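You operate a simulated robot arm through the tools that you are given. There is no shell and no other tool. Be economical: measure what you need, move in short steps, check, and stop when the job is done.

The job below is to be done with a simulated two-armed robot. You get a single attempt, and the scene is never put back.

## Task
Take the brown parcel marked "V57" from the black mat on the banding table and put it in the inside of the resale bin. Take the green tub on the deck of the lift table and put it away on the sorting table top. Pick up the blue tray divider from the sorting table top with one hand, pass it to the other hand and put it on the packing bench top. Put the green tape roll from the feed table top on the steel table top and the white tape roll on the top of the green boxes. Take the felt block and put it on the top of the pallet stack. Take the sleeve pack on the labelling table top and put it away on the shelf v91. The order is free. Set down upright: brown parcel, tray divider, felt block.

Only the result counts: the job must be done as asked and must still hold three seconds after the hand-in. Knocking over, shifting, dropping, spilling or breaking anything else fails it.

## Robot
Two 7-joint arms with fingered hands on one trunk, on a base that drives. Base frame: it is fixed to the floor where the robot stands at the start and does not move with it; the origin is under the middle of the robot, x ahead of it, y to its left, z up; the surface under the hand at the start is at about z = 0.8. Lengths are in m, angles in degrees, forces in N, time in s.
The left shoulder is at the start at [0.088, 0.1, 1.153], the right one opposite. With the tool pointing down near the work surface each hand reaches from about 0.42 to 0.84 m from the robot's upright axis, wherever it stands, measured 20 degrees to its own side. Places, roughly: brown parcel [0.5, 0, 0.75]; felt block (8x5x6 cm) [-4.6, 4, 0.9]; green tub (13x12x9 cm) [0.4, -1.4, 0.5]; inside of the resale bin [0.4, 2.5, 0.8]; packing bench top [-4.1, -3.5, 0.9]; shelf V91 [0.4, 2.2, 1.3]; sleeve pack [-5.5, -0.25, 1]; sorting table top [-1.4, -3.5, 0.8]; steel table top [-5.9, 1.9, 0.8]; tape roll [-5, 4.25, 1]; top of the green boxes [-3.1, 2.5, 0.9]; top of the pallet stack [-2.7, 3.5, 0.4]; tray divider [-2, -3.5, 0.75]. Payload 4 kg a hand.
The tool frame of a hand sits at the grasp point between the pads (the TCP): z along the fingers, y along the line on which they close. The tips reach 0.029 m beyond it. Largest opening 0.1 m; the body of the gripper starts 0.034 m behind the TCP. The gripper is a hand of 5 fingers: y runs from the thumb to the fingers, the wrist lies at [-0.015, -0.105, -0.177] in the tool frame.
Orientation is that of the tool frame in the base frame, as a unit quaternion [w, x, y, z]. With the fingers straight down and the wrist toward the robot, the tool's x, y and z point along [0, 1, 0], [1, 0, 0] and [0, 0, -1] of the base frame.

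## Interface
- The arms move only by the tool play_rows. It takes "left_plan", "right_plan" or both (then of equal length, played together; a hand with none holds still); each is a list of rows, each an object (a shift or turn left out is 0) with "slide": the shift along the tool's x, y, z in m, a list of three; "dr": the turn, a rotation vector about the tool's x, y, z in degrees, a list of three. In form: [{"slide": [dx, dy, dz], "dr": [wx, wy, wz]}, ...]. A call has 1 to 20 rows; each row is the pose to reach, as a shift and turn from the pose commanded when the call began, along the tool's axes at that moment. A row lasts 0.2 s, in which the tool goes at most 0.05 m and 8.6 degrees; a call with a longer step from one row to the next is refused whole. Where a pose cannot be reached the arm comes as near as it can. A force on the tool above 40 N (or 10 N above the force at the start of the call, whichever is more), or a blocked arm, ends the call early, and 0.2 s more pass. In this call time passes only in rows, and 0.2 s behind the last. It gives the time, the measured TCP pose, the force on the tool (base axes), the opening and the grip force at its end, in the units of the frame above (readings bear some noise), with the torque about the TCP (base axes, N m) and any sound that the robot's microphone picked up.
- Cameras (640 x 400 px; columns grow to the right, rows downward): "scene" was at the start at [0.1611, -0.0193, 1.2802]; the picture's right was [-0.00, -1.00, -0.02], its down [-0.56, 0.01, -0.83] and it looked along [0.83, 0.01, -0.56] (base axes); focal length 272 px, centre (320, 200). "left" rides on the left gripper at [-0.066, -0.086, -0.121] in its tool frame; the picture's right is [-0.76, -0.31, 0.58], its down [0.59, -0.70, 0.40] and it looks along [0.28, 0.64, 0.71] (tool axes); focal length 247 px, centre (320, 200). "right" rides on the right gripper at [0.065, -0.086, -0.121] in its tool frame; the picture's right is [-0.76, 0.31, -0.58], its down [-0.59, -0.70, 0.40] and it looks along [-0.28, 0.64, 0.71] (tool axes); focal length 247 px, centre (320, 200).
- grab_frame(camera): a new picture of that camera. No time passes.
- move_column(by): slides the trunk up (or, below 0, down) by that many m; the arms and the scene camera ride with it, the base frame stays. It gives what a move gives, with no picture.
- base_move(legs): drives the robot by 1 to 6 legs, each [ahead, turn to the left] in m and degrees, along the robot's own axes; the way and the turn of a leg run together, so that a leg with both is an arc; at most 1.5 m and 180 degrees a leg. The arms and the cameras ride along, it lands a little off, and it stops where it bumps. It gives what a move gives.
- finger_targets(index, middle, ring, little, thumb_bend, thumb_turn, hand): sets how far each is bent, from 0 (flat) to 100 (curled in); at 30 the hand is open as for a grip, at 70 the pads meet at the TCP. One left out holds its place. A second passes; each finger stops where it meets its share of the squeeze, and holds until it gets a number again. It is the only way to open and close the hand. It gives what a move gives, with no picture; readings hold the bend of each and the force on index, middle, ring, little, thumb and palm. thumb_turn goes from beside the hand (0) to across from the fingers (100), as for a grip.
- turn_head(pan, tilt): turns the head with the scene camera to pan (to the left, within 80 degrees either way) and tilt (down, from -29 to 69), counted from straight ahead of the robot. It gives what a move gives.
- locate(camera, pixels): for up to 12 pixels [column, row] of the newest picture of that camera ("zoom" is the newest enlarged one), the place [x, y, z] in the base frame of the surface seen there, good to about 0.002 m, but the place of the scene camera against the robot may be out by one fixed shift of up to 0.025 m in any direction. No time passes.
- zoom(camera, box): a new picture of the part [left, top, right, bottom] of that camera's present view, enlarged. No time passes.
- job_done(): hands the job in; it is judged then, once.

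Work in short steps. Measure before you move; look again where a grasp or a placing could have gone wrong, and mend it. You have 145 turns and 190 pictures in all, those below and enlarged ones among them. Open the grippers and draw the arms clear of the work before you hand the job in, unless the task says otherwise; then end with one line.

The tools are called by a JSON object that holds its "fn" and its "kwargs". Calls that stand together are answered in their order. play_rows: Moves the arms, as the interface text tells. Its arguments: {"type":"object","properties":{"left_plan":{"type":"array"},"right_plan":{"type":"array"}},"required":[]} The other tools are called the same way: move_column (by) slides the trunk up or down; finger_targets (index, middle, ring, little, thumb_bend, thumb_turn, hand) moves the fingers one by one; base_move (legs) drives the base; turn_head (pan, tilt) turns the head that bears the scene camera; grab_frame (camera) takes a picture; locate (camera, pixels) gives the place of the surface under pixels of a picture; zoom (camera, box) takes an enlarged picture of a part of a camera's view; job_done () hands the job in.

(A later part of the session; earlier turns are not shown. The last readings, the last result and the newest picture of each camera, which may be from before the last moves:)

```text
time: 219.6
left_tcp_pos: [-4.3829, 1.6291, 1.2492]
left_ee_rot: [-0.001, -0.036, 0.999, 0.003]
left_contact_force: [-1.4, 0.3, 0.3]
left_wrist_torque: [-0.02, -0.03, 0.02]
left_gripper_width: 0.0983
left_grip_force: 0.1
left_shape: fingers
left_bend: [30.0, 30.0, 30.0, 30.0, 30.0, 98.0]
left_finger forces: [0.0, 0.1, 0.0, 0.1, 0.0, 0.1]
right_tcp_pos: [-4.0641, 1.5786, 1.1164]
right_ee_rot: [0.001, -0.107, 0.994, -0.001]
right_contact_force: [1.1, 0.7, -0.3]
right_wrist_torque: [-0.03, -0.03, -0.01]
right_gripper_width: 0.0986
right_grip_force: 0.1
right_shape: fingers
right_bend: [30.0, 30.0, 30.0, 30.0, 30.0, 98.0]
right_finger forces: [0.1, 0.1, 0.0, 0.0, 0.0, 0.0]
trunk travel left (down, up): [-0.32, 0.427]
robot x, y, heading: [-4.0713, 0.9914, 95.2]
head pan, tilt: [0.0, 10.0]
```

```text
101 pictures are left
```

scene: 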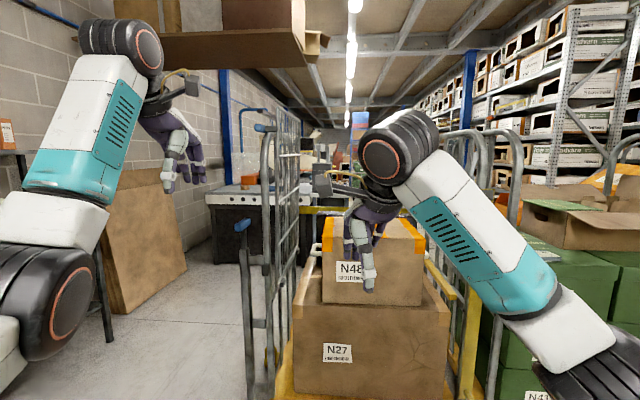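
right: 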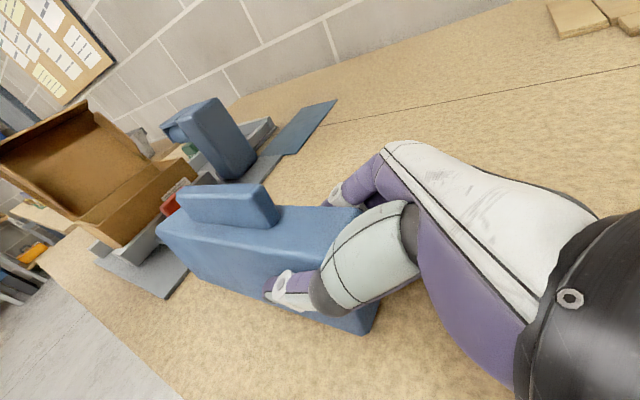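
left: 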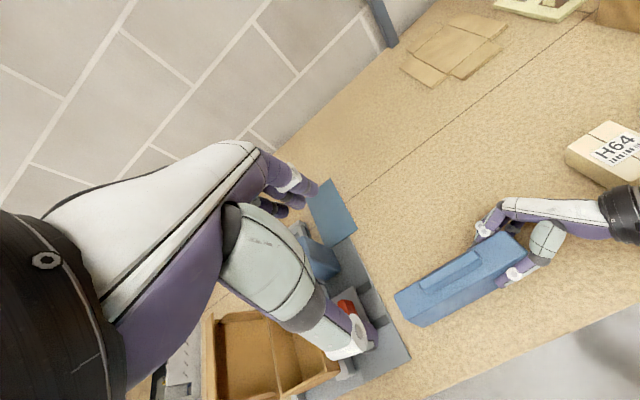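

A roll cage with cartons N48/N27 is ahead; the feed table is beyond it on the left. I measure the cage edge, feed table, and big sheet at left, and look left for the steel table.

{"fn": "locate", "kwargs": {"camera": "scene", "pixels": [[245, 370], [285, 330], [330, 260], [220, 200], [300, 205], [215, 255], [130, 310], [185, 245], [275, 190], [560, 300], [240, 230]]}}

{"fn": "turn_head", "kwargs": {"pan": 45, "tilt": 20}}

{"fn": "grab_frame", "kwargs": {"camera": "scene"}}

{"fn": "turn_head", "kwargs": {"pan": -45, "tilt": 25}}

{"fn": "grab_frame", "kwargs": {"camera": "scene"}}

```text
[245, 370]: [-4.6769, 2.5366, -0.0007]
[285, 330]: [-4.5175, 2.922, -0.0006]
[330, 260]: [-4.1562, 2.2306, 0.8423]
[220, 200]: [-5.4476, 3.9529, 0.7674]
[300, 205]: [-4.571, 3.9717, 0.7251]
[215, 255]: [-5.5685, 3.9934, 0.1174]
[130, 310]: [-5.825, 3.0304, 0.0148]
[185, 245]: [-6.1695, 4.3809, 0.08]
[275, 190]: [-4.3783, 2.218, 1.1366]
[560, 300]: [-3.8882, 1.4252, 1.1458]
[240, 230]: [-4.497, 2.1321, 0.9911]
```

```text
time: 220.8
left_tcp_pos: [-4.3814, 1.6289, 1.2492]
left_ee_rot: [0.0, -0.036, 0.999, 0.002]
left_contact_force: [0.9, -0.3, -0.4]
left_wrist_torque: [0.0, 0.01, 0.03]
left_gripper_width: 0.0985
left_grip_force: 0.1
left_shape: fingers
left_bend: [30.0, 30.0, 30.0, 30.0, 30.0, 98.0]
left_finger forces: [0.1, 0.0, 0.0, 0.0, 0.1, 0.0]
right_tcp_pos: [-4.0635, 1.5787, 1.1168]
right_ee_rot: [0.001, -0.107, 0.994, -0.003]
right_contact_force: [0.8, -0.6, 0.2]
right_wrist_torque: [0.02, -0.01, 0.01]
right_gripper_width: 0.0985
right_grip_force: 0.1
right_shape: fingers
right_bend: [30.0, 30.0, 30.0, 30.0, 30.0, 98.0]
right_finger forces: [0.0, 0.0, 0.0, 0.1, 0.1, 0.1]
trunk travel left (down, up): [-0.32, 0.427]
robot x, y, heading: [-4.0765, 0.9952, 95.4]
head pan, tilt: [45.0, 20.0]
```

```text
100 pictures are left
```

scene: 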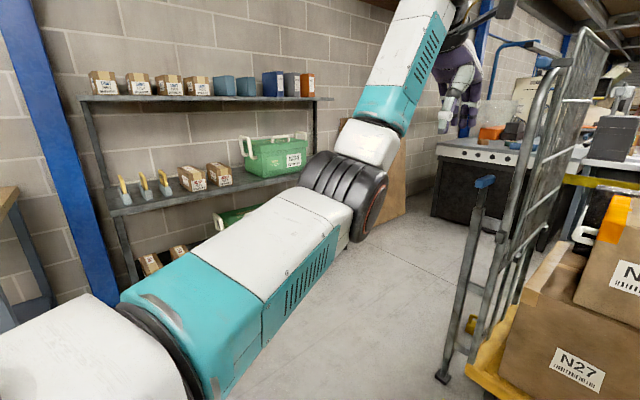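

```text
time: 222.4
left_tcp_pos: [-4.3827, 1.6295, 1.2505]
left_ee_rot: [0.0, -0.035, 0.999, 0.003]
left_contact_force: [0.3, 0.7, 0.3]
left_wrist_torque: [-0.01, 0.02, -0.01]
left_gripper_width: 0.0986
left_grip_force: 0.1
left_shape: fingers
left_bend: [30.0, 30.0, 30.0, 30.0, 30.0, 98.0]
left_finger forces: [0.1, 0.1, 0.1, 0.0, 0.1, 0.0]
right_tcp_pos: [-4.0646, 1.5774, 1.1164]
right_ee_rot: [0.001, -0.107, 0.994, -0.001]
right_contact_force: [-0.3, 0.1, -0.4]
right_wrist_torque: [-0.04, 0.03, 0.0]
right_gripper_width: 0.0986
right_grip_force: 0.1
right_shape: fingers
right_bend: [30.0, 30.0, 30.0, 30.0, 30.0, 98.0]
right_finger forces: [0.0, 0.0, 0.1, 0.1, 0.0, 0.0]
trunk travel left (down, up): [-0.32, 0.427]
robot x, y, heading: [-4.0715, 0.9932, 95.4]
head pan, tilt: [-45.0, 25.0]
```

```text
99 pictures are left
```

scene: 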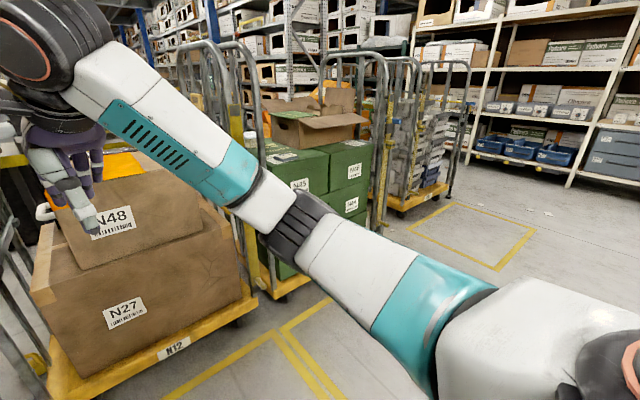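

I need the steel shelf's extent before passing between it and the cage; I look left again and measure.

{"fn": "turn_head", "kwargs": {"pan": 45, "tilt": 20}}

{"fn": "grab_frame", "kwargs": {"camera": "scene"}}

{"fn": "locate", "kwargs": {"camera": "scene", "pixels": [[110, 205], [300, 175], [320, 98], [275, 155], [390, 190], [440, 375], [470, 145], [520, 160], [510, 130], [250, 185], [215, 180], [165, 185]]}}

```text
time: 224.1
left_tcp_pos: [-4.3816, 1.6288, 1.2509]
left_ee_rot: [0.0, -0.036, 0.999, 0.003]
left_contact_force: [0.1, 0.1, -0.4]
left_wrist_torque: [-0.01, -0.01, 0.01]
left_gripper_width: 0.0985
left_grip_force: 0.1
left_shape: fingers
left_bend: [30.0, 30.0, 30.0, 30.0, 30.0, 98.0]
left_finger forces: [0.1, 0.0, 0.0, 0.1, 0.0, 0.0]
right_tcp_pos: [-4.0658, 1.5786, 1.1169]
right_ee_rot: [0.002, -0.107, 0.994, -0.002]
right_contact_force: [0.8, 1.7, -0.2]
right_wrist_torque: [-0.02, -0.01, 0.0]
right_gripper_width: 0.0987
right_grip_force: 0.1
right_shape: fingers
right_bend: [30.0, 30.0, 30.0, 30.0, 30.0, 98.0]
right_finger forces: [0.1, 0.0, 0.0, 0.0, 0.0, 0.0]
trunk travel left (down, up): [-0.32, 0.427]
robot x, y, heading: [-4.0741, 0.9937, 95.3]
head pan, tilt: [45.0, 20.0]
```

```text
98 pictures are left
```

scene: 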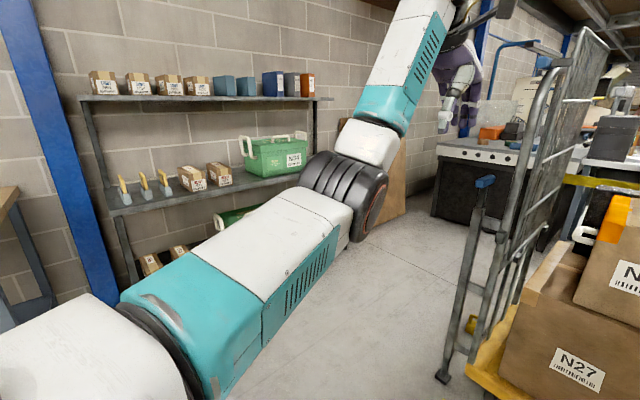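

```text
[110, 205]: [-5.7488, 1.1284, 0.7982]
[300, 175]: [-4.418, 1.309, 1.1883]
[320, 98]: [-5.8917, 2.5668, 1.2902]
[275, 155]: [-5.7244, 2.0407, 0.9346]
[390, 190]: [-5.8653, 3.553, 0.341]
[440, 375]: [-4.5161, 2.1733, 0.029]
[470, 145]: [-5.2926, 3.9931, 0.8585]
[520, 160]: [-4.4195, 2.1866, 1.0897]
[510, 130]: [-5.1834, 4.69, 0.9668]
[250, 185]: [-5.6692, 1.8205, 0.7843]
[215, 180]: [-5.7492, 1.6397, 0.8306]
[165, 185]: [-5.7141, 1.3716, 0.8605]
```

Steel table: lower top z≈0.80 with front x≈-5.68 (y 1.1–2.57). I pass between it and the cage along x≈-5.1 with a turn-drive-arc path.

{"fn": "base_move", "kwargs": {"legs": [[0, 42], [1.05, 0], [0.6, -47], [0.7, 0]]}}

{"fn": "turn_head", "kwargs": {"pan": 0, "tilt": 25}}

{"fn": "grab_frame", "kwargs": {"camera": "scene"}}

```text
time: 237.9
left_tcp_pos: [-5.3764, 3.593, 1.2482]
left_ee_rot: [0.0, -0.001, 1.0, 0.003]
left_contact_force: [0.7, 0.5, -0.4]
left_wrist_torque: [-0.07, -0.01, 0.0]
left_gripper_width: 0.0986
left_grip_force: 0.1
left_shape: fingers
left_bend: [30.0, 30.0, 30.0, 30.0, 30.0, 98.0]
left_finger forces: [0.0, 0.0, 0.0, 0.0, 0.1, 0.0]
right_tcp_pos: [-5.0632, 3.5202, 1.1168]
right_ee_rot: [0.001, -0.072, 0.997, -0.002]
right_contact_force: [-0.5, -0.3, 0.2]
right_wrist_torque: [-0.02, 0.0, 0.01]
right_gripper_width: 0.0985
right_grip_force: 0.1
right_shape: fingers
right_bend: [30.0, 30.0, 30.0, 30.0, 30.0, 98.0]
right_finger forces: [0.0, 0.1, 0.0, 0.0, 0.0, 0.0]
trunk travel left (down, up): [-0.32, 0.427]
robot x, y, heading: [-5.1115, 2.9363, 91.3]
head pan, tilt: [45.0, 20.0]
```

```text
time: 239.0
left_tcp_pos: [-5.3777, 3.5913, 1.2501]
left_ee_rot: [0.0, -0.001, 1.0, 0.002]
left_contact_force: [0.4, -0.7, -0.1]
left_wrist_torque: [-0.01, -0.01, 0.01]
left_gripper_width: 0.0986
left_grip_force: 0.1
left_shape: fingers
left_bend: [30.0, 30.0, 30.0, 30.0, 30.0, 98.0]
left_finger forces: [0.1, 0.1, 0.0, 0.0, 0.1, 0.0]
right_tcp_pos: [-5.0634, 3.5192, 1.1169]
right_ee_rot: [0.001, -0.073, 0.997, 0.0]
right_contact_force: [-0.8, -0.3, -0.3]
right_wrist_torque: [0.0, -0.02, 0.03]
right_gripper_width: 0.0983
right_grip_force: 0.1
right_shape: fingers
right_bend: [30.0, 30.0, 30.0, 30.0, 30.0, 98.0]
right_finger forces: [0.1, 0.0, 0.0, 0.0, 0.1, 0.0]
trunk travel left (down, up): [-0.32, 0.427]
robot x, y, heading: [-5.1143, 2.9364, 91.1]
head pan, tilt: [0.0, 25.0]
```

```text
97 pictures are left
```

scene: 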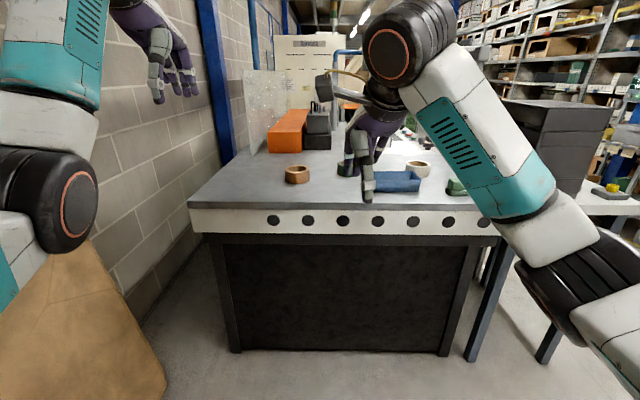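

Rolls stand on the feed table: one brown at (297,175), a dark green one around (346,165), a white one at (417,168). I zoom in.

{"fn": "zoom", "kwargs": {"camera": "scene", "box": [240, 110, 520, 230]}}

{"fn": "grab_frame", "kwargs": {"camera": "right"}}

{"fn": "turn_head", "kwargs": {"pan": -40, "tilt": 25}}

{"fn": "grab_frame", "kwargs": {"camera": "scene"}}

```text
2.29 times, centred on (380, 170) of scene
```

zoom: 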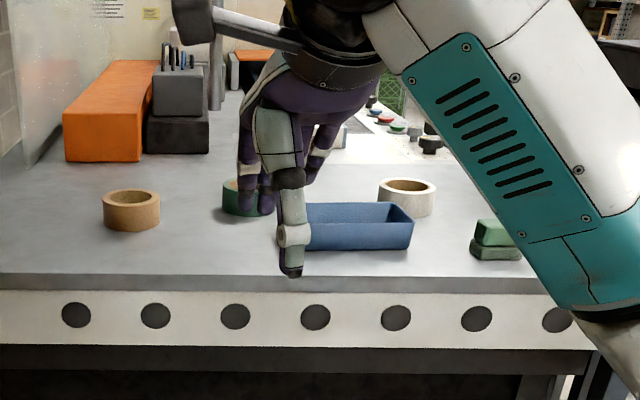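

```text
95 pictures are left
```

right: 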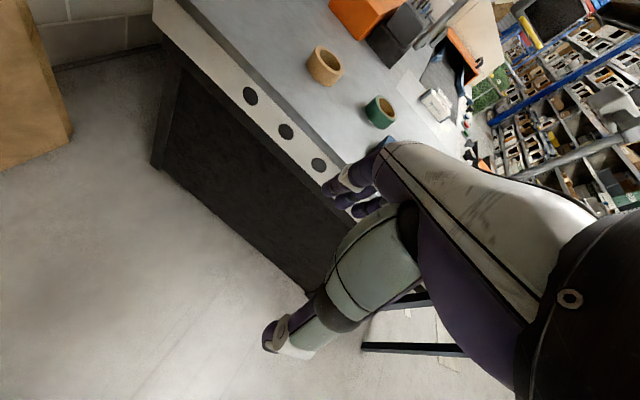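

```text
time: 240.1
left_tcp_pos: [-5.377, 3.592, 1.2493]
left_ee_rot: [0.0, -0.001, 1.0, 0.002]
left_contact_force: [0.6, -0.5, 0.7]
left_wrist_torque: [0.0, -0.02, 0.01]
left_gripper_width: 0.0982
left_grip_force: 0.0
left_shape: fingers
left_bend: [30.0, 30.0, 30.0, 30.0, 30.0, 98.0]
left_finger forces: [0.0, 0.0, 0.0, 0.0, 0.0, 0.0]
right_tcp_pos: [-5.063, 3.519, 1.1185]
right_ee_rot: [0.001, -0.072, 0.997, -0.001]
right_contact_force: [0.1, 1.2, 1.1]
right_wrist_torque: [0.02, 0.0, -0.02]
right_gripper_width: 0.0983
right_grip_force: 0.1
right_shape: fingers
right_bend: [30.0, 30.0, 30.0, 30.0, 30.0, 98.0]
right_finger forces: [0.1, 0.0, 0.0, 0.0, 0.0, 0.0]
trunk travel left (down, up): [-0.32, 0.427]
robot x, y, heading: [-5.1144, 2.9388, 91.3]
head pan, tilt: [-40.0, 25.0]
```

```text
94 pictures are left
```

scene: 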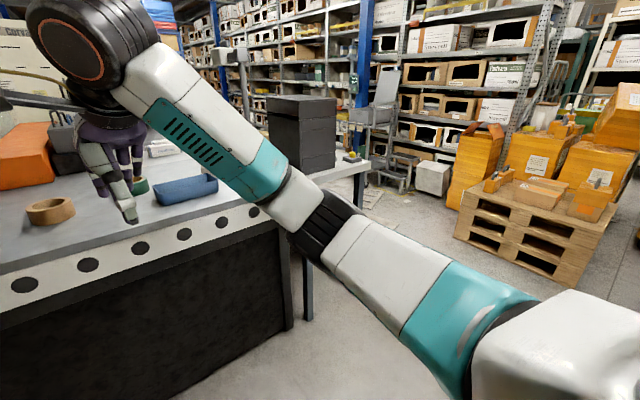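

I locate the rolls and the green object from the enlarged picture.

{"fn": "locate", "kwargs": {"camera": "zoom", "pixels": [[131, 195], [230, 185], [406, 185], [385, 210], [432, 210], [497, 228], [497, 250], [478, 240], [300, 240], [410, 240], [350, 270], [200, 240]]}}

{"fn": "locate", "kwargs": {"camera": "right", "pixels": [[382, 102], [370, 110], [394, 115], [325, 58], [380, 128], [330, 110]]}}

```text
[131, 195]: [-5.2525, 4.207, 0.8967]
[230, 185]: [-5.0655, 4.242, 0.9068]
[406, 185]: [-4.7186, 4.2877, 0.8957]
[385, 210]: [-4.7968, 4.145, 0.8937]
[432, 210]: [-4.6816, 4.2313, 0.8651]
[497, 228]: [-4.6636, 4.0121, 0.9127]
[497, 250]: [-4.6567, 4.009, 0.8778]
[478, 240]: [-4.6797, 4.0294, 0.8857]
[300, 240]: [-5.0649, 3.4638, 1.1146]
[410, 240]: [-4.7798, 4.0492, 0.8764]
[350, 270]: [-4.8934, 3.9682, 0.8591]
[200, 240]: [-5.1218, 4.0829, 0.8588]
```

```text
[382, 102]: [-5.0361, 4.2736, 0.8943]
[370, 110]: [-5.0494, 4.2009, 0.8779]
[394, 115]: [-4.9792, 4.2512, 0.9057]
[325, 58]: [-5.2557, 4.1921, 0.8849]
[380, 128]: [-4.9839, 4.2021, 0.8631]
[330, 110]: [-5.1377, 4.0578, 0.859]
```

Feed table top z≈0.859; green roll near (-5.015,4.235), white near (-4.72,4.24), green felt block near (-4.66,4.01). I drive so that the green roll is on my left-hand side and the white one on my right.

{"fn": "base_move", "kwargs": {"legs": [[0, -25], [0.6, 0], [0, 24]]}}

{"fn": "turn_head", "kwargs": {"pan": 0, "tilt": 40}}

{"fn": "grab_frame", "kwargs": {"camera": "scene"}}

{"fn": "grab_frame", "kwargs": {"camera": "left"}}

{"fn": "grab_frame", "kwargs": {"camera": "right"}}

```text
time: 246.1
left_tcp_pos: [-5.128, 4.1498, 1.2488]
left_ee_rot: [0.0, 0.006, 1.0, 0.002]
left_contact_force: [-0.5, 0.2, 0.0]
left_wrist_torque: [0.0, -0.05, 0.0]
left_gripper_width: 0.0987
left_grip_force: 0.0
left_shape: fingers
left_bend: [30.0, 30.0, 30.0, 30.0, 30.0, 98.0]
left_finger forces: [0.1, 0.0, 0.0, 0.0, 0.0, 0.1]
right_tcp_pos: [-4.8156, 4.0745, 1.1173]
right_ee_rot: [0.001, -0.067, 0.998, -0.002]
right_contact_force: [-0.8, 0.4, -0.8]
right_wrist_torque: [-0.03, -0.05, 0.01]
right_gripper_width: 0.0983
right_grip_force: 0.0
right_shape: fingers
right_bend: [30.0, 30.0, 30.0, 30.0, 30.0, 98.0]
right_finger forces: [0.0, 0.0, 0.0, 0.0, 0.1, 0.1]
trunk travel left (down, up): [-0.32, 0.427]
robot x, y, heading: [-4.8695, 3.494, 90.9]
head pan, tilt: [-40.0, 25.0]
```

```text
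time: 247.2
left_tcp_pos: [-5.1253, 4.1502, 1.2504]
left_ee_rot: [0.0, 0.005, 1.0, 0.003]
left_contact_force: [-0.9, 0.2, -0.1]
left_wrist_torque: [-0.04, 0.0, 0.02]
left_gripper_width: 0.0984
left_grip_force: 0.0
left_shape: fingers
left_bend: [30.0, 30.0, 30.0, 30.0, 30.0, 98.0]
left_finger forces: [0.1, 0.0, 0.0, 0.0, 0.0, 0.0]
right_tcp_pos: [-4.8142, 4.0743, 1.1176]
right_ee_rot: [0.001, -0.066, 0.998, -0.002]
right_contact_force: [-0.1, -0.1, -0.2]
right_wrist_torque: [-0.03, -0.01, -0.02]
right_gripper_width: 0.0985
right_grip_force: 0.0
right_shape: fingers
right_bend: [30.0, 30.0, 30.0, 30.0, 30.0, 98.0]
right_finger forces: [0.1, 0.0, 0.1, 0.0, 0.1, 0.0]
trunk travel left (down, up): [-0.32, 0.427]
robot x, y, heading: [-4.8745, 3.4929, 90.8]
head pan, tilt: [0.0, 40.0]
```

```text
93 pictures are left
```

scene: 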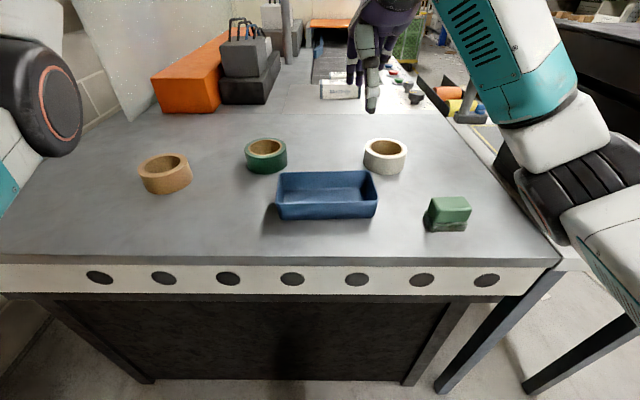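

```text
92 pictures are left
```

left: 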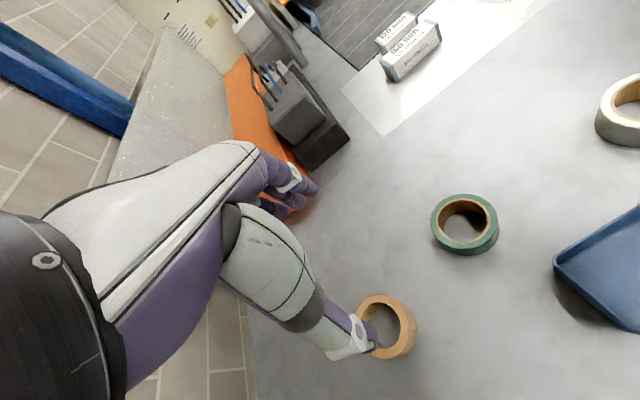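

```text
91 pictures are left
```

right: 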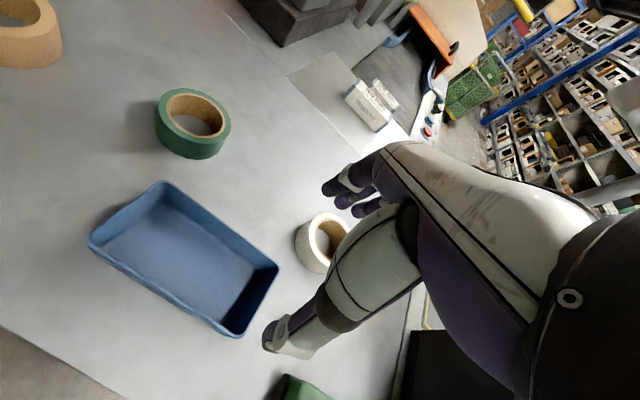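

Clear views. I measure the rims of the green roll (left camera) and white roll (right camera), and the felt block.

{"fn": "locate", "kwargs": {"camera": "left", "pixels": [[436, 213], [493, 213], [465, 197], [466, 240], [443, 219], [484, 216], [466, 203]]}}

{"fn": "locate", "kwargs": {"camera": "right", "pixels": [[313, 228], [322, 216], [342, 220], [320, 255], [318, 235], [338, 226], [160, 110], [228, 125], [195, 92], [190, 142]]}}

{"fn": "locate", "kwargs": {"camera": "scene", "pixels": [[432, 200], [468, 198], [430, 215], [466, 222], [447, 208], [369, 147], [402, 147], [385, 140], [385, 165], [250, 150], [282, 150], [280, 215]]}}

```text
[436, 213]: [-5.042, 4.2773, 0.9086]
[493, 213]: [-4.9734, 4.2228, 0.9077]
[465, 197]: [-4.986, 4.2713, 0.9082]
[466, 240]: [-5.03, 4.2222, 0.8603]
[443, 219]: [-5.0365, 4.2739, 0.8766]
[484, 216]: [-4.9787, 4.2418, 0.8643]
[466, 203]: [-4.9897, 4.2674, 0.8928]
```

```text
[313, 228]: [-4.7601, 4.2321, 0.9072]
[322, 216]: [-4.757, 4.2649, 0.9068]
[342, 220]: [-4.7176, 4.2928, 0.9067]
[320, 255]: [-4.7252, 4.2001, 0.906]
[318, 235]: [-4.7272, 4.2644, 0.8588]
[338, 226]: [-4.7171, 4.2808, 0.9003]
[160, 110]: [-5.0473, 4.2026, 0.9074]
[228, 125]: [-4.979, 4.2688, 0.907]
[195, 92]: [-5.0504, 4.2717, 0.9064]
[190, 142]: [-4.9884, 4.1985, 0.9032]
```

```text
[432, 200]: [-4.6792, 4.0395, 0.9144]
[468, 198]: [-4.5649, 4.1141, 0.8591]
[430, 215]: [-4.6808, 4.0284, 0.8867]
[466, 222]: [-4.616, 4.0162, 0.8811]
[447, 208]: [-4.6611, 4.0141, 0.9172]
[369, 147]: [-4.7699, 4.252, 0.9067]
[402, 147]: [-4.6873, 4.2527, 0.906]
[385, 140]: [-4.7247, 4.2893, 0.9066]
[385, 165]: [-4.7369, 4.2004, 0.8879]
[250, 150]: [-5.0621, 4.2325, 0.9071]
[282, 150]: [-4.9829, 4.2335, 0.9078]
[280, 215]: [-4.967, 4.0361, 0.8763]
```

Both rolls are ~9.2 cm wide, so I'll pinch each far wall with the thumb inside. I raise the trunk for elbow clearance over the felt block, drive 10 cm ahead, and bring both hands over the far walls.

{"fn": "move_column", "kwargs": {"by": 0.13}}

{"fn": "base_move", "kwargs": {"legs": [[0.1, 0]]}}

{"fn": "play_rows", "kwargs": {"left_plan": [{"slide": [-0.02, 0.005, 0.035]}, {"slide": [-0.04, 0.01, 0.07]}, {"slide": [-0.06, 0.015, 0.11]}, {"slide": [-0.08, 0.02, 0.15]}, {"slide": [-0.095, 0.025, 0.19]}, {"slide": [-0.111, 0.028, 0.235]}, {"slide": [-0.111, 0.028, 0.28]}, {"slide": [-0.111, 0.028, 0.32]}, {"slide": [-0.111, 0.028, 0.36]}, {"slide": [-0.111, 0.028, 0.4]}], "right_plan": [{"slide": [-0.015, 0.015, 0.02], "dr": [0, 0, 2]}, {"slide": [-0.03, 0.03, 0.04], "dr": [0, 0, 4]}, {"slide": [-0.045, 0.045, 0.07], "dr": [0, 0, 6]}, {"slide": [-0.06, 0.06, 0.1], "dr": [0, 0, 7.6]}, {"slide": [-0.075, 0.075, 0.13], "dr": [0, 0, 7.6]}, {"slide": [-0.09, 0.09, 0.16], "dr": [0, 0, 7.6]}, {"slide": [-0.11, 0.099, 0.19], "dr": [0, 0, 7.6]}, {"slide": [-0.11, 0.099, 0.21], "dr": [0, 0, 7.6]}, {"slide": [-0.11, 0.099, 0.23], "dr": [0, 0, 7.6]}, {"slide": [-0.11, 0.099, 0.25], "dr": [0, 0, 7.6]}]}}

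{"fn": "grab_frame", "kwargs": {"camera": "scene"}}

{"fn": "grab_frame", "kwargs": {"camera": "left"}}

{"fn": "grab_frame", "kwargs": {"camera": "right"}}

```text
time: 248.7
left_tcp_pos: [-5.128, 4.151, 1.3794]
left_ee_rot: [0.0, 0.004, 1.0, 0.003]
left_contact_force: [0.1, -0.2, 0.1]
left_wrist_torque: [0.02, 0.04, 0.0]
left_gripper_width: 0.0987
left_grip_force: 0.2
left_shape: fingers
left_bend: [30.0, 30.0, 30.0, 30.0, 30.0, 98.0]
left_finger forces: [0.0, 0.0, 0.1, 0.1, 0.0, 0.0]
right_tcp_pos: [-4.815, 4.074, 1.2456]
right_ee_rot: [0.001, -0.067, 0.998, -0.001]
right_contact_force: [-1.2, -0.3, 0.3]
right_wrist_torque: [0.04, 0.01, -0.01]
right_gripper_width: 0.0983
right_grip_force: 0.0
right_shape: fingers
right_bend: [30.0, 30.0, 30.0, 30.0, 30.0, 98.0]
right_finger forces: [0.0, 0.0, 0.0, 0.0, 0.0, 0.1]
trunk travel left (down, up): [-0.45, 0.297]
robot x, y, heading: [-4.8703, 3.4927, 90.5]
head pan, tilt: [0.0, 40.0]
```

```text
time: 249.9
left_tcp_pos: [-5.1286, 4.2415, 1.3829]
left_ee_rot: [0.0, 0.005, 1.0, 0.005]
left_contact_force: [-0.1, -0.4, 0.4]
left_wrist_torque: [0.08, 0.0, -0.02]
left_gripper_width: 0.0986
left_grip_force: 0.0
left_shape: fingers
left_bend: [30.0, 30.0, 30.0, 30.0, 30.0, 98.0]
left_finger forces: [0.1, 0.0, 0.0, 0.0, 0.0, 0.0]
right_tcp_pos: [-4.8155, 4.1647, 1.2492]
right_ee_rot: [0.001, -0.066, 0.998, 0.0]
right_contact_force: [0.9, -0.4, 1.0]
right_wrist_torque: [0.05, 0.02, -0.01]
right_gripper_width: 0.0986
right_grip_force: 0.1
right_shape: fingers
right_bend: [30.0, 30.0, 30.0, 30.0, 30.0, 98.0]
right_finger forces: [0.0, 0.2, 0.0, 0.0, 0.0, 0.0]
trunk travel left (down, up): [-0.45, 0.297]
robot x, y, heading: [-4.8729, 3.5859, 90.7]
head pan, tilt: [0.0, 40.0]
```

```text
time: 252.1
left_tcp_pos: [-5.0166, 4.277, 0.9798]
left_ee_rot: [0.0, 0.005, 1.0, 0.004]
left_contact_force: [-0.2, -0.1, 0.4]
left_wrist_torque: [-0.05, -0.01, 0.0]
left_gripper_width: 0.0984
left_grip_force: 0.0
left_shape: fingers
left_bend: [30.0, 30.0, 30.0, 30.0, 30.0, 98.0]
left_finger forces: [0.0, 0.0, 0.0, 0.0, 0.0, 0.0]
right_tcp_pos: [-4.7186, 4.2792, 0.9974]
right_ee_rot: [0.001, 0.0, 1.0, 0.0]
right_contact_force: [0.4, 0.4, 0.7]
right_wrist_torque: [0.01, -0.02, -0.03]
right_gripper_width: 0.0984
right_grip_force: 0.0
right_shape: fingers
right_bend: [30.0, 30.0, 30.0, 30.0, 30.0, 98.0]
right_finger forces: [0.0, 0.1, 0.0, 0.0, 0.0, 0.0]
trunk travel left (down, up): [-0.45, 0.297]
robot x, y, heading: [-4.8728, 3.5828, 90.8]
head pan, tilt: [0.0, 40.0]
```

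```text
90 pictures are left
```

scene: 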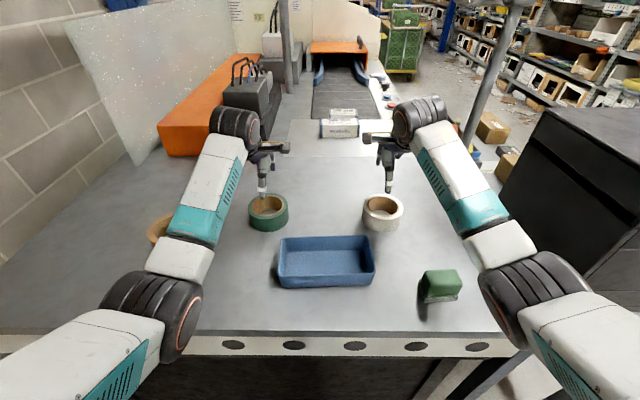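

```text
89 pictures are left
```

left: 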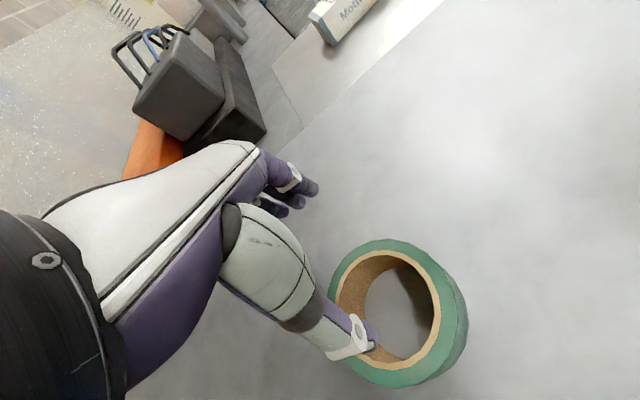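

```text
88 pictures are left
```

right: 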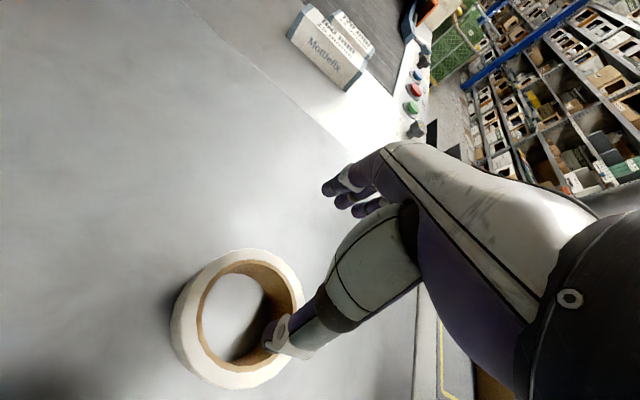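

Elbows are high and clear. I refine both rolls' rim positions from these close views.

{"fn": "locate", "kwargs": {"camera": "right", "pixels": [[235, 255], [196, 285], [299, 285], [290, 270], [205, 355], [265, 262], [190, 320], [262, 268]]}}

{"fn": "locate", "kwargs": {"camera": "left", "pixels": [[375, 243], [333, 275], [415, 250], [452, 310], [440, 360], [405, 383], [370, 252], [448, 285]]}}

```text
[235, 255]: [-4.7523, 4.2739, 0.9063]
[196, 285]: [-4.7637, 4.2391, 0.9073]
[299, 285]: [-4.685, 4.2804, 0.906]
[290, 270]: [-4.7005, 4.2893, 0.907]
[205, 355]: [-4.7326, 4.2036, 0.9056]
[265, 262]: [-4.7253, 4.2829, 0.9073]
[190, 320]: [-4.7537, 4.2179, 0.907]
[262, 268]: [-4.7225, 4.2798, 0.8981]
```

```text
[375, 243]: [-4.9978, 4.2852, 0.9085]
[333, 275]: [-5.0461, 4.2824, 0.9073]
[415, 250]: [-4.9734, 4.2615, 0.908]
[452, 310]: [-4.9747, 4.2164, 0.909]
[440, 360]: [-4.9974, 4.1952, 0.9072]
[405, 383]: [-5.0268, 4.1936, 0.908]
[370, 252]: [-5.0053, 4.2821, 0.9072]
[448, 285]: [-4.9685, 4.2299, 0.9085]
```

Centres: green (-5.017,4.241), white (-4.717,4.246), r≈0.048. I lower both hands so each straddles the far wall, tips just above the table.

{"fn": "play_rows", "kwargs": {"left_plan": [{"slide": [0, 0.005, 0.03]}, {"slide": [0, 0.005, 0.06]}, {"slide": [0, 0.005, 0.08]}, {"slide": [0, 0.005, 0.0865]}], "right_plan": [{"slide": [-0.001, 0.008, 0.04]}, {"slide": [-0.001, 0.008, 0.075]}, {"slide": [-0.001, 0.008, 0.095]}, {"slide": [-0.001, 0.008, 0.104]}]}}

{"fn": "grab_frame", "kwargs": {"camera": "left"}}

{"fn": "grab_frame", "kwargs": {"camera": "right"}}

```text
time: 253.1
left_tcp_pos: [-5.0156, 4.2801, 0.8934]
left_ee_rot: [-0.001, 0.005, 1.0, 0.004]
left_contact_force: [0.0, 0.2, -0.2]
left_wrist_torque: [0.04, 0.0, 0.0]
left_gripper_width: 0.0986
left_grip_force: 0.1
left_shape: fingers
left_bend: [30.0, 30.0, 30.0, 30.0, 30.0, 98.0]
left_finger forces: [0.0, 0.1, 0.0, 0.1, 0.1, 0.0]
right_tcp_pos: [-4.7186, 4.2874, 0.8928]
right_ee_rot: [0.001, -0.001, 1.0, -0.001]
right_contact_force: [0.3, -0.7, -0.5]
right_wrist_torque: [-0.02, 0.01, 0.02]
right_gripper_width: 0.0987
right_grip_force: 0.2
right_shape: fingers
right_bend: [30.0, 30.0, 30.0, 30.0, 30.0, 98.0]
right_finger forces: [0.1, 0.0, 0.0, 0.0, 0.0, 0.0]
trunk travel left (down, up): [-0.45, 0.297]
robot x, y, heading: [-4.8738, 3.5869, 90.8]
head pan, tilt: [0.0, 40.0]
```

```text
87 pictures are left
```

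left: 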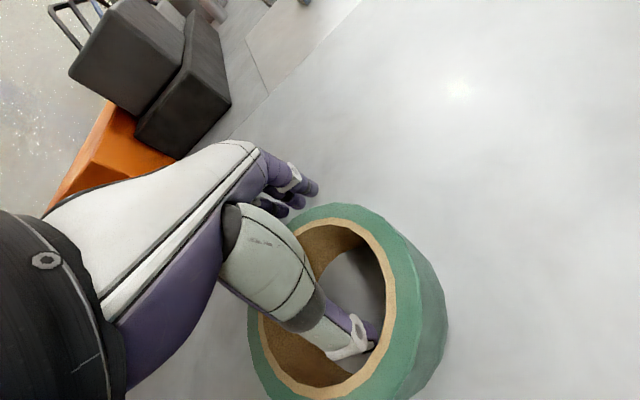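

```text
86 pictures are left
```

right: 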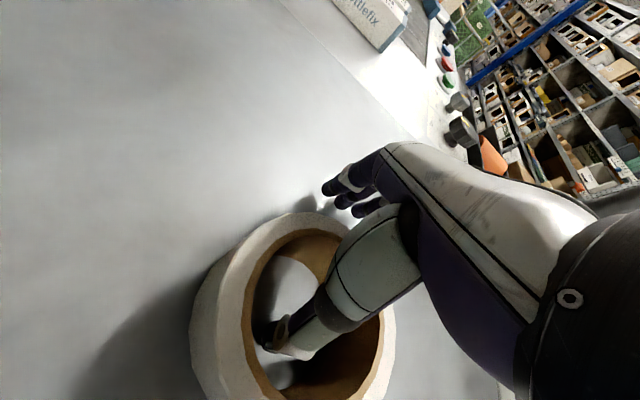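

Thumbs are inside the rolls, fingers outside. I close both hands, mainly with thumb, middle and ring fingers.

{"fn": "finger_targets", "kwargs": {"hand": "left", "index": 66, "middle": 76, "ring": 76, "little": 66, "thumb_bend": 75}}

{"fn": "finger_targets", "kwargs": {"hand": "right", "index": 66, "middle": 76, "ring": 76, "little": 66, "thumb_bend": 75}}

{"fn": "grab_frame", "kwargs": {"camera": "left"}}

{"fn": "grab_frame", "kwargs": {"camera": "right"}}

```text
time: 254.1
left_tcp_pos: [-5.016, 4.2799, 0.8942]
left_ee_rot: [0.0, 0.006, 1.0, 0.004]
left_contact_force: [1.0, -0.1, 0.5]
left_wrist_torque: [-0.02, -0.02, 0.04]
left_gripper_width: 0.0095
left_grip_force: 7.7
left_shape: fingers
left_bend: [64.0, 74.0, 76.0, 66.0, 71.0, 95.0]
left_finger forces: [4.1, 3.3, 0.0, 0.0, 7.6, 0.0]
right_tcp_pos: [-4.7184, 4.2877, 0.8932]
right_ee_rot: [0.0, 0.0, 1.0, -0.001]
right_contact_force: [0.1, -0.9, 0.0]
right_wrist_torque: [0.0, -0.04, 0.0]
right_gripper_width: 0.0986
right_grip_force: 0.0
right_shape: fingers
right_bend: [30.0, 30.0, 30.0, 30.0, 30.0, 98.0]
right_finger forces: [0.0, 0.0, 0.1, 0.0, 0.1, 0.0]
trunk travel left (down, up): [-0.45, 0.297]
robot x, y, heading: [-4.8705, 3.5828, 90.8]
head pan, tilt: [0.0, 40.0]
```

```text
time: 255.1
left_tcp_pos: [-5.0162, 4.2808, 0.8945]
left_ee_rot: [-0.001, 0.005, 1.0, 0.004]
left_contact_force: [0.3, -0.6, 0.8]
left_wrist_torque: [0.01, -0.01, 0.04]
left_gripper_width: 0.0093
left_grip_force: 7.5
left_shape: fingers
left_bend: [64.0, 74.0, 76.0, 66.0, 71.0, 95.0]
left_finger forces: [4.1, 3.3, 0.0, 0.0, 7.6, 0.0]
right_tcp_pos: [-4.7176, 4.2883, 0.8929]
right_ee_rot: [0.001, 0.0, 1.0, -0.001]
right_contact_force: [0.2, -0.2, -0.7]
right_wrist_torque: [-0.02, 0.05, -0.01]
right_gripper_width: 0.0096
right_grip_force: 7.2
right_shape: fingers
right_bend: [64.0, 74.0, 76.0, 66.0, 71.0, 95.0]
right_finger forces: [3.8, 3.3, 0.0, 0.0, 7.5, 0.0]
trunk travel left (down, up): [-0.45, 0.297]
robot x, y, heading: [-4.8724, 3.5883, 90.7]
head pan, tilt: [0.0, 40.0]
```

```text
85 pictures are left
```

left: 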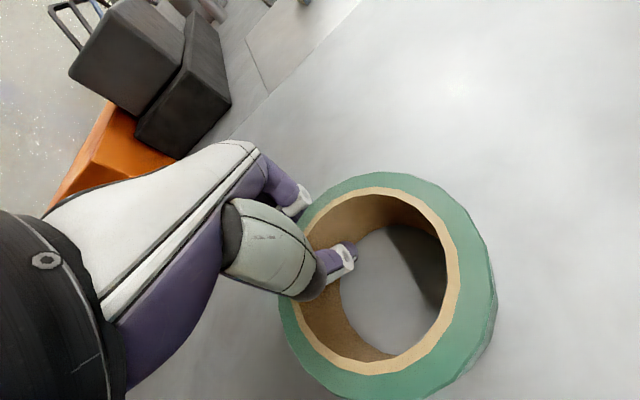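

```text
84 pictures are left
```

right: 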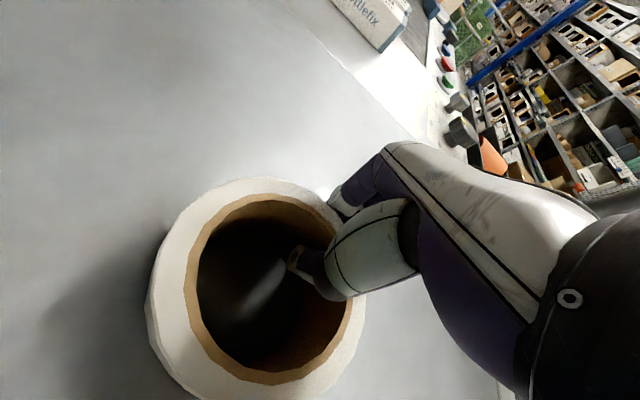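

Both rolls are pinched at ~7.5 N between thumb, index and middle; I tighten somewhat before lifting.

{"fn": "finger_targets", "kwargs": {"hand": "left", "index": 75, "middle": 84, "thumb_bend": 82}}

{"fn": "finger_targets", "kwargs": {"hand": "right", "index": 75, "middle": 84, "thumb_bend": 82}}

{"fn": "play_rows", "kwargs": {"left_plan": [{"slide": [0, 0, -0.02]}, {"slide": [0, 0, -0.05]}, {"slide": [0, 0, -0.09]}, {"slide": [0, 0, -0.13]}], "right_plan": [{"slide": [0, 0, -0.02]}, {"slide": [0, 0, -0.05]}, {"slide": [0, 0, -0.09]}, {"slide": [0, 0, -0.13]}]}}

{"fn": "grab_frame", "kwargs": {"camera": "scene"}}

```text
time: 256.1
left_tcp_pos: [-5.0167, 4.2798, 0.8939]
left_ee_rot: [0.0, 0.006, 1.0, 0.003]
left_contact_force: [0.2, 0.3, -0.5]
left_wrist_torque: [-0.04, -0.06, 0.01]
left_gripper_width: 0.008
left_grip_force: 16.7
left_shape: fingers
left_bend: [73.0, 81.0, 76.0, 66.0, 71.0, 93.0]
left_finger forces: [10.7, 6.3, 0.1, 0.0, 17.1, 0.0]
right_tcp_pos: [-4.7201, 4.2888, 0.8933]
right_ee_rot: [0.001, 0.0, 1.0, -0.001]
right_contact_force: [-0.8, -0.5, -0.2]
right_wrist_torque: [0.02, 0.01, -0.03]
right_gripper_width: 0.0097
right_grip_force: 7.0
right_shape: fingers
right_bend: [64.0, 74.0, 76.0, 66.0, 71.0, 95.0]
right_finger forces: [3.8, 3.3, 0.1, 0.0, 7.4, 0.0]
trunk travel left (down, up): [-0.45, 0.297]
robot x, y, heading: [-4.8719, 3.5869, 91.1]
head pan, tilt: [0.0, 40.0]
```

```text
time: 257.1
left_tcp_pos: [-5.0159, 4.2802, 0.8949]
left_ee_rot: [0.0, 0.005, 1.0, 0.003]
left_contact_force: [-0.6, 0.4, 0.5]
left_wrist_torque: [-0.02, -0.14, -0.04]
left_gripper_width: 0.008
left_grip_force: 16.9
left_shape: fingers
left_bend: [73.0, 81.0, 76.0, 66.0, 71.0, 93.0]
left_finger forces: [10.9, 6.5, 0.0, 0.0, 17.0, 0.0]
right_tcp_pos: [-4.718, 4.2877, 0.8919]
right_ee_rot: [0.002, 0.0, 1.0, -0.001]
right_contact_force: [0.2, -0.4, -0.2]
right_wrist_torque: [-0.04, 0.06, 0.02]
right_gripper_width: 0.0084
right_grip_force: 16.9
right_shape: fingers
right_bend: [73.0, 81.0, 76.0, 66.0, 71.0, 93.0]
right_finger forces: [11.3, 6.2, 0.0, 0.0, 16.5, 0.1]
trunk travel left (down, up): [-0.45, 0.297]
robot x, y, heading: [-4.8714, 3.5901, 90.8]
head pan, tilt: [0.0, 40.0]
```

```text
time: 258.1
left_tcp_pos: [-5.0162, 4.2783, 1.0242]
left_ee_rot: [0.0, 0.005, 1.0, 0.003]
left_contact_force: [0.5, 0.2, -2.2]
left_wrist_torque: [0.08, 0.07, 0.02]
left_gripper_width: 0.008
left_grip_force: 17.8
left_shape: fingers
left_bend: [73.0, 81.0, 76.0, 66.0, 71.0, 93.0]
left_finger forces: [10.5, 7.2, 0.0, 0.0, 17.8, 0.0]
right_tcp_pos: [-4.7189, 4.2885, 1.0228]
right_ee_rot: [0.001, 0.0, 1.0, -0.001]
right_contact_force: [-0.8, -0.4, -1.3]
right_wrist_torque: [0.06, -0.03, 0.02]
right_gripper_width: 0.0071
right_grip_force: 17.2
right_shape: fingers
right_bend: [73.0, 82.0, 76.0, 66.0, 72.0, 92.0]
right_finger forces: [9.3, 8.1, 0.0, 0.1, 16.2, 0.0]
trunk travel left (down, up): [-0.45, 0.297]
robot x, y, heading: [-4.8724, 3.5847, 90.9]
head pan, tilt: [0.0, 40.0]
```

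```text
83 pictures are left
```

scene: 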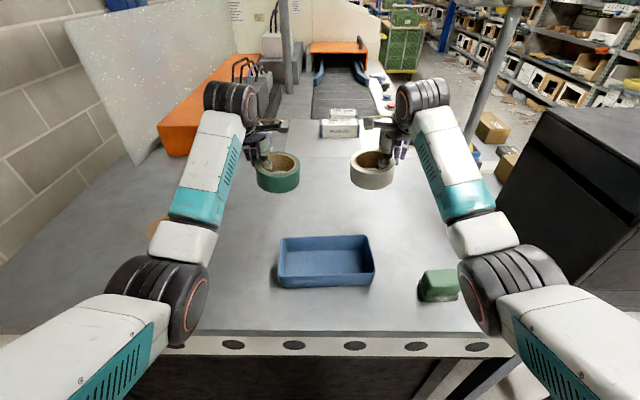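

Both rolls are lifted. I back off obliquely to x≈-5.1, then turn left to face the steel table.

{"fn": "base_move", "kwargs": {"legs": [[-0.3, 0], [0, -25], [-0.5, 0], [0, 60]]}}

{"fn": "turn_head", "kwargs": {"pan": 50, "tilt": 25}}

{"fn": "grab_frame", "kwargs": {"camera": "scene"}}

```text
time: 266.7
left_tcp_pos: [-5.5927, 3.3185, 1.0247]
left_ee_rot: [-0.001, -0.295, 0.955, 0.004]
left_contact_force: [0.7, 0.1, -0.9]
left_wrist_torque: [0.03, 0.07, 0.01]
left_gripper_width: 0.0076
left_grip_force: 16.4
left_shape: fingers
left_bend: [73.0, 81.0, 76.0, 66.0, 71.0, 93.0]
left_finger forces: [9.9, 6.6, 0.0, 0.0, 16.7, 0.1]
right_tcp_pos: [-5.3548, 3.4955, 1.0226]
right_ee_rot: [0.002, -0.3, 0.954, -0.001]
right_contact_force: [0.1, -0.3, -1.4]
right_wrist_torque: [0.07, -0.02, -0.04]
right_gripper_width: 0.0065
right_grip_force: 15.9
right_shape: fingers
right_bend: [73.0, 82.0, 76.0, 66.0, 72.0, 92.0]
right_finger forces: [9.4, 7.0, 0.0, 0.0, 15.3, 0.0]
trunk travel left (down, up): [-0.45, 0.297]
robot x, y, heading: [-5.0735, 2.8296, 125.4]
head pan, tilt: [0.0, 40.0]
```

```text
time: 267.9
left_tcp_pos: [-5.5924, 3.3178, 1.0218]
left_ee_rot: [-0.001, -0.295, 0.955, 0.004]
left_contact_force: [-0.7, 0.5, -2.2]
left_wrist_torque: [0.0, 0.07, -0.02]
left_gripper_width: 0.0071
left_grip_force: 16.2
left_shape: fingers
left_bend: [73.0, 81.0, 76.0, 66.0, 71.0, 93.0]
left_finger forces: [9.9, 6.7, 0.0, 0.1, 16.7, 0.0]
right_tcp_pos: [-5.3552, 3.4958, 1.0232]
right_ee_rot: [0.001, -0.301, 0.954, -0.001]
right_contact_force: [0.0, 0.2, -1.4]
right_wrist_torque: [0.03, -0.02, -0.01]
right_gripper_width: 0.0065
right_grip_force: 15.4
right_shape: fingers
right_bend: [73.0, 82.0, 76.0, 66.0, 72.0, 92.0]
right_finger forces: [9.3, 6.8, 0.0, 0.0, 15.4, 0.0]
trunk travel left (down, up): [-0.45, 0.297]
robot x, y, heading: [-5.0759, 2.8297, 125.9]
head pan, tilt: [50.0, 25.0]
```

```text
82 pictures are left
```

scene: 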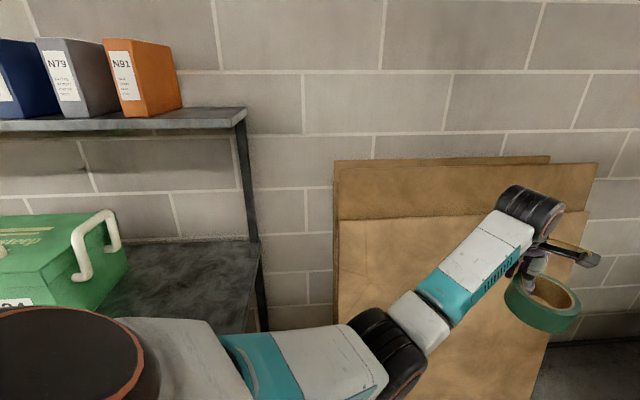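

There is free top beside the green crate, around (180,280). I measure it, the crate, upper shelf and the leaning boards.

{"fn": "locate", "kwargs": {"camera": "scene", "pixels": [[180, 280], [125, 270], [250, 245], [155, 245], [215, 310], [240, 120], [245, 330], [110, 290], [258, 300], [340, 300], [115, 250]]}}

```text
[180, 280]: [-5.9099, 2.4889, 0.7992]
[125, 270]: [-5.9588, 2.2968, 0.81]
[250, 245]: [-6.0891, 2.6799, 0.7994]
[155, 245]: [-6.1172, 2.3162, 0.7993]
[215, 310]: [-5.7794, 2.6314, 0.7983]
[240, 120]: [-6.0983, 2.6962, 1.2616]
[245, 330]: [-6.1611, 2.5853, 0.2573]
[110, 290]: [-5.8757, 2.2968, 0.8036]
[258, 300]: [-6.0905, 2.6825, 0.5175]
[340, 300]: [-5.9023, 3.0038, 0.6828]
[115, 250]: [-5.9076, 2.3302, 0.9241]
```

Free area: x -5.72…-6.1, y 2.34…2.66, z 0.80. I pull the right hand back, and manoeuvre to face the table.

{"fn": "play_rows", "kwargs": {"right_plan": [{"slide": [0, -0.05, 0]}, {"slide": [0, -0.1, 0]}, {"slide": [0, -0.15, -0.02]}]}}

{"fn": "base_move", "kwargs": {"legs": [[-0.1, 0], [0, 54]]}}

{"fn": "turn_head", "kwargs": {"pan": 15, "tilt": 35}}

{"fn": "grab_frame", "kwargs": {"camera": "scene"}}

{"fn": "grab_frame", "kwargs": {"camera": "left"}}

```text
refused: row 3 steps farther than a row can; nothing moved
```

```text
time: 269.7
left_tcp_pos: [-5.5742, 3.1915, 1.0235]
left_ee_rot: [0.0, -0.335, 0.942, 0.002]
left_contact_force: [-0.2, 0.2, -2.6]
left_wrist_torque: [0.0, 0.05, 0.03]
left_gripper_width: 0.0074
left_grip_force: 16.5
left_shape: fingers
left_bend: [73.0, 81.0, 76.0, 66.0, 71.0, 93.0]
left_finger forces: [10.0, 6.8, 0.0, 0.1, 17.0, 0.1]
right_tcp_pos: [-5.3527, 3.3896, 1.0224]
right_ee_rot: [0.001, -0.341, 0.94, -0.002]
right_contact_force: [0.3, -0.4, -1.8]
right_wrist_torque: [0.13, -0.01, 0.03]
right_gripper_width: 0.0064
right_grip_force: 16.3
right_shape: fingers
right_bend: [73.0, 82.0, 76.0, 66.0, 72.0, 92.0]
right_finger forces: [9.7, 7.3, 0.0, 0.0, 15.9, 0.1]
trunk travel left (down, up): [-0.45, 0.297]
robot x, y, heading: [-5.0188, 2.7516, 129.9]
head pan, tilt: [50.0, 25.0]
stopped in leg 2: the robot was blocked; the commanded pose is now the measured one
```

```text
time: 270.7
left_tcp_pos: [-5.5737, 3.1931, 1.0234]
left_ee_rot: [-0.001, -0.335, 0.942, 0.003]
left_contact_force: [0.3, 0.1, -1.6]
left_wrist_torque: [0.03, 0.08, -0.03]
left_gripper_width: 0.0073
left_grip_force: 16.8
left_shape: fingers
left_bend: [73.0, 81.0, 76.0, 66.0, 71.0, 93.0]
left_finger forces: [10.0, 6.8, 0.0, 0.0, 17.1, 0.0]
right_tcp_pos: [-5.3516, 3.3911, 1.0224]
right_ee_rot: [0.003, -0.34, 0.94, -0.001]
right_contact_force: [-0.2, 0.0, -1.7]
right_wrist_torque: [0.09, -0.03, -0.01]
right_gripper_width: 0.0065
right_grip_force: 15.9
right_shape: fingers
right_bend: [73.0, 82.0, 76.0, 66.0, 72.0, 92.0]
right_finger forces: [9.7, 7.2, 0.0, 0.0, 15.9, 0.1]
trunk travel left (down, up): [-0.45, 0.297]
robot x, y, heading: [-5.0195, 2.7519, 130.1]
head pan, tilt: [15.0, 35.0]
```

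```text
81 pictures are left
```

scene: 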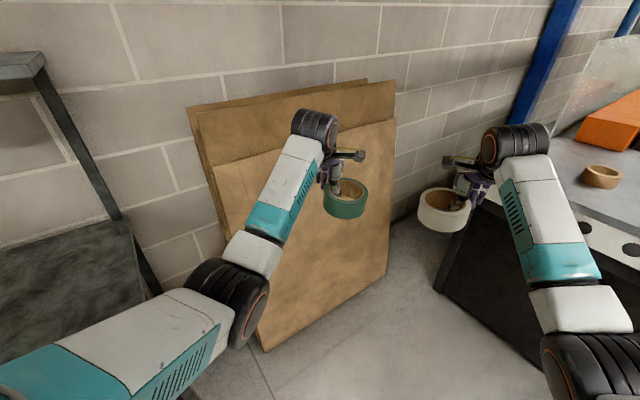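

```text
80 pictures are left
```

left: 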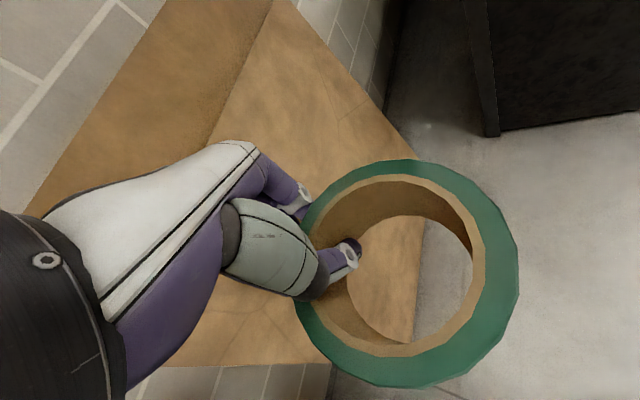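

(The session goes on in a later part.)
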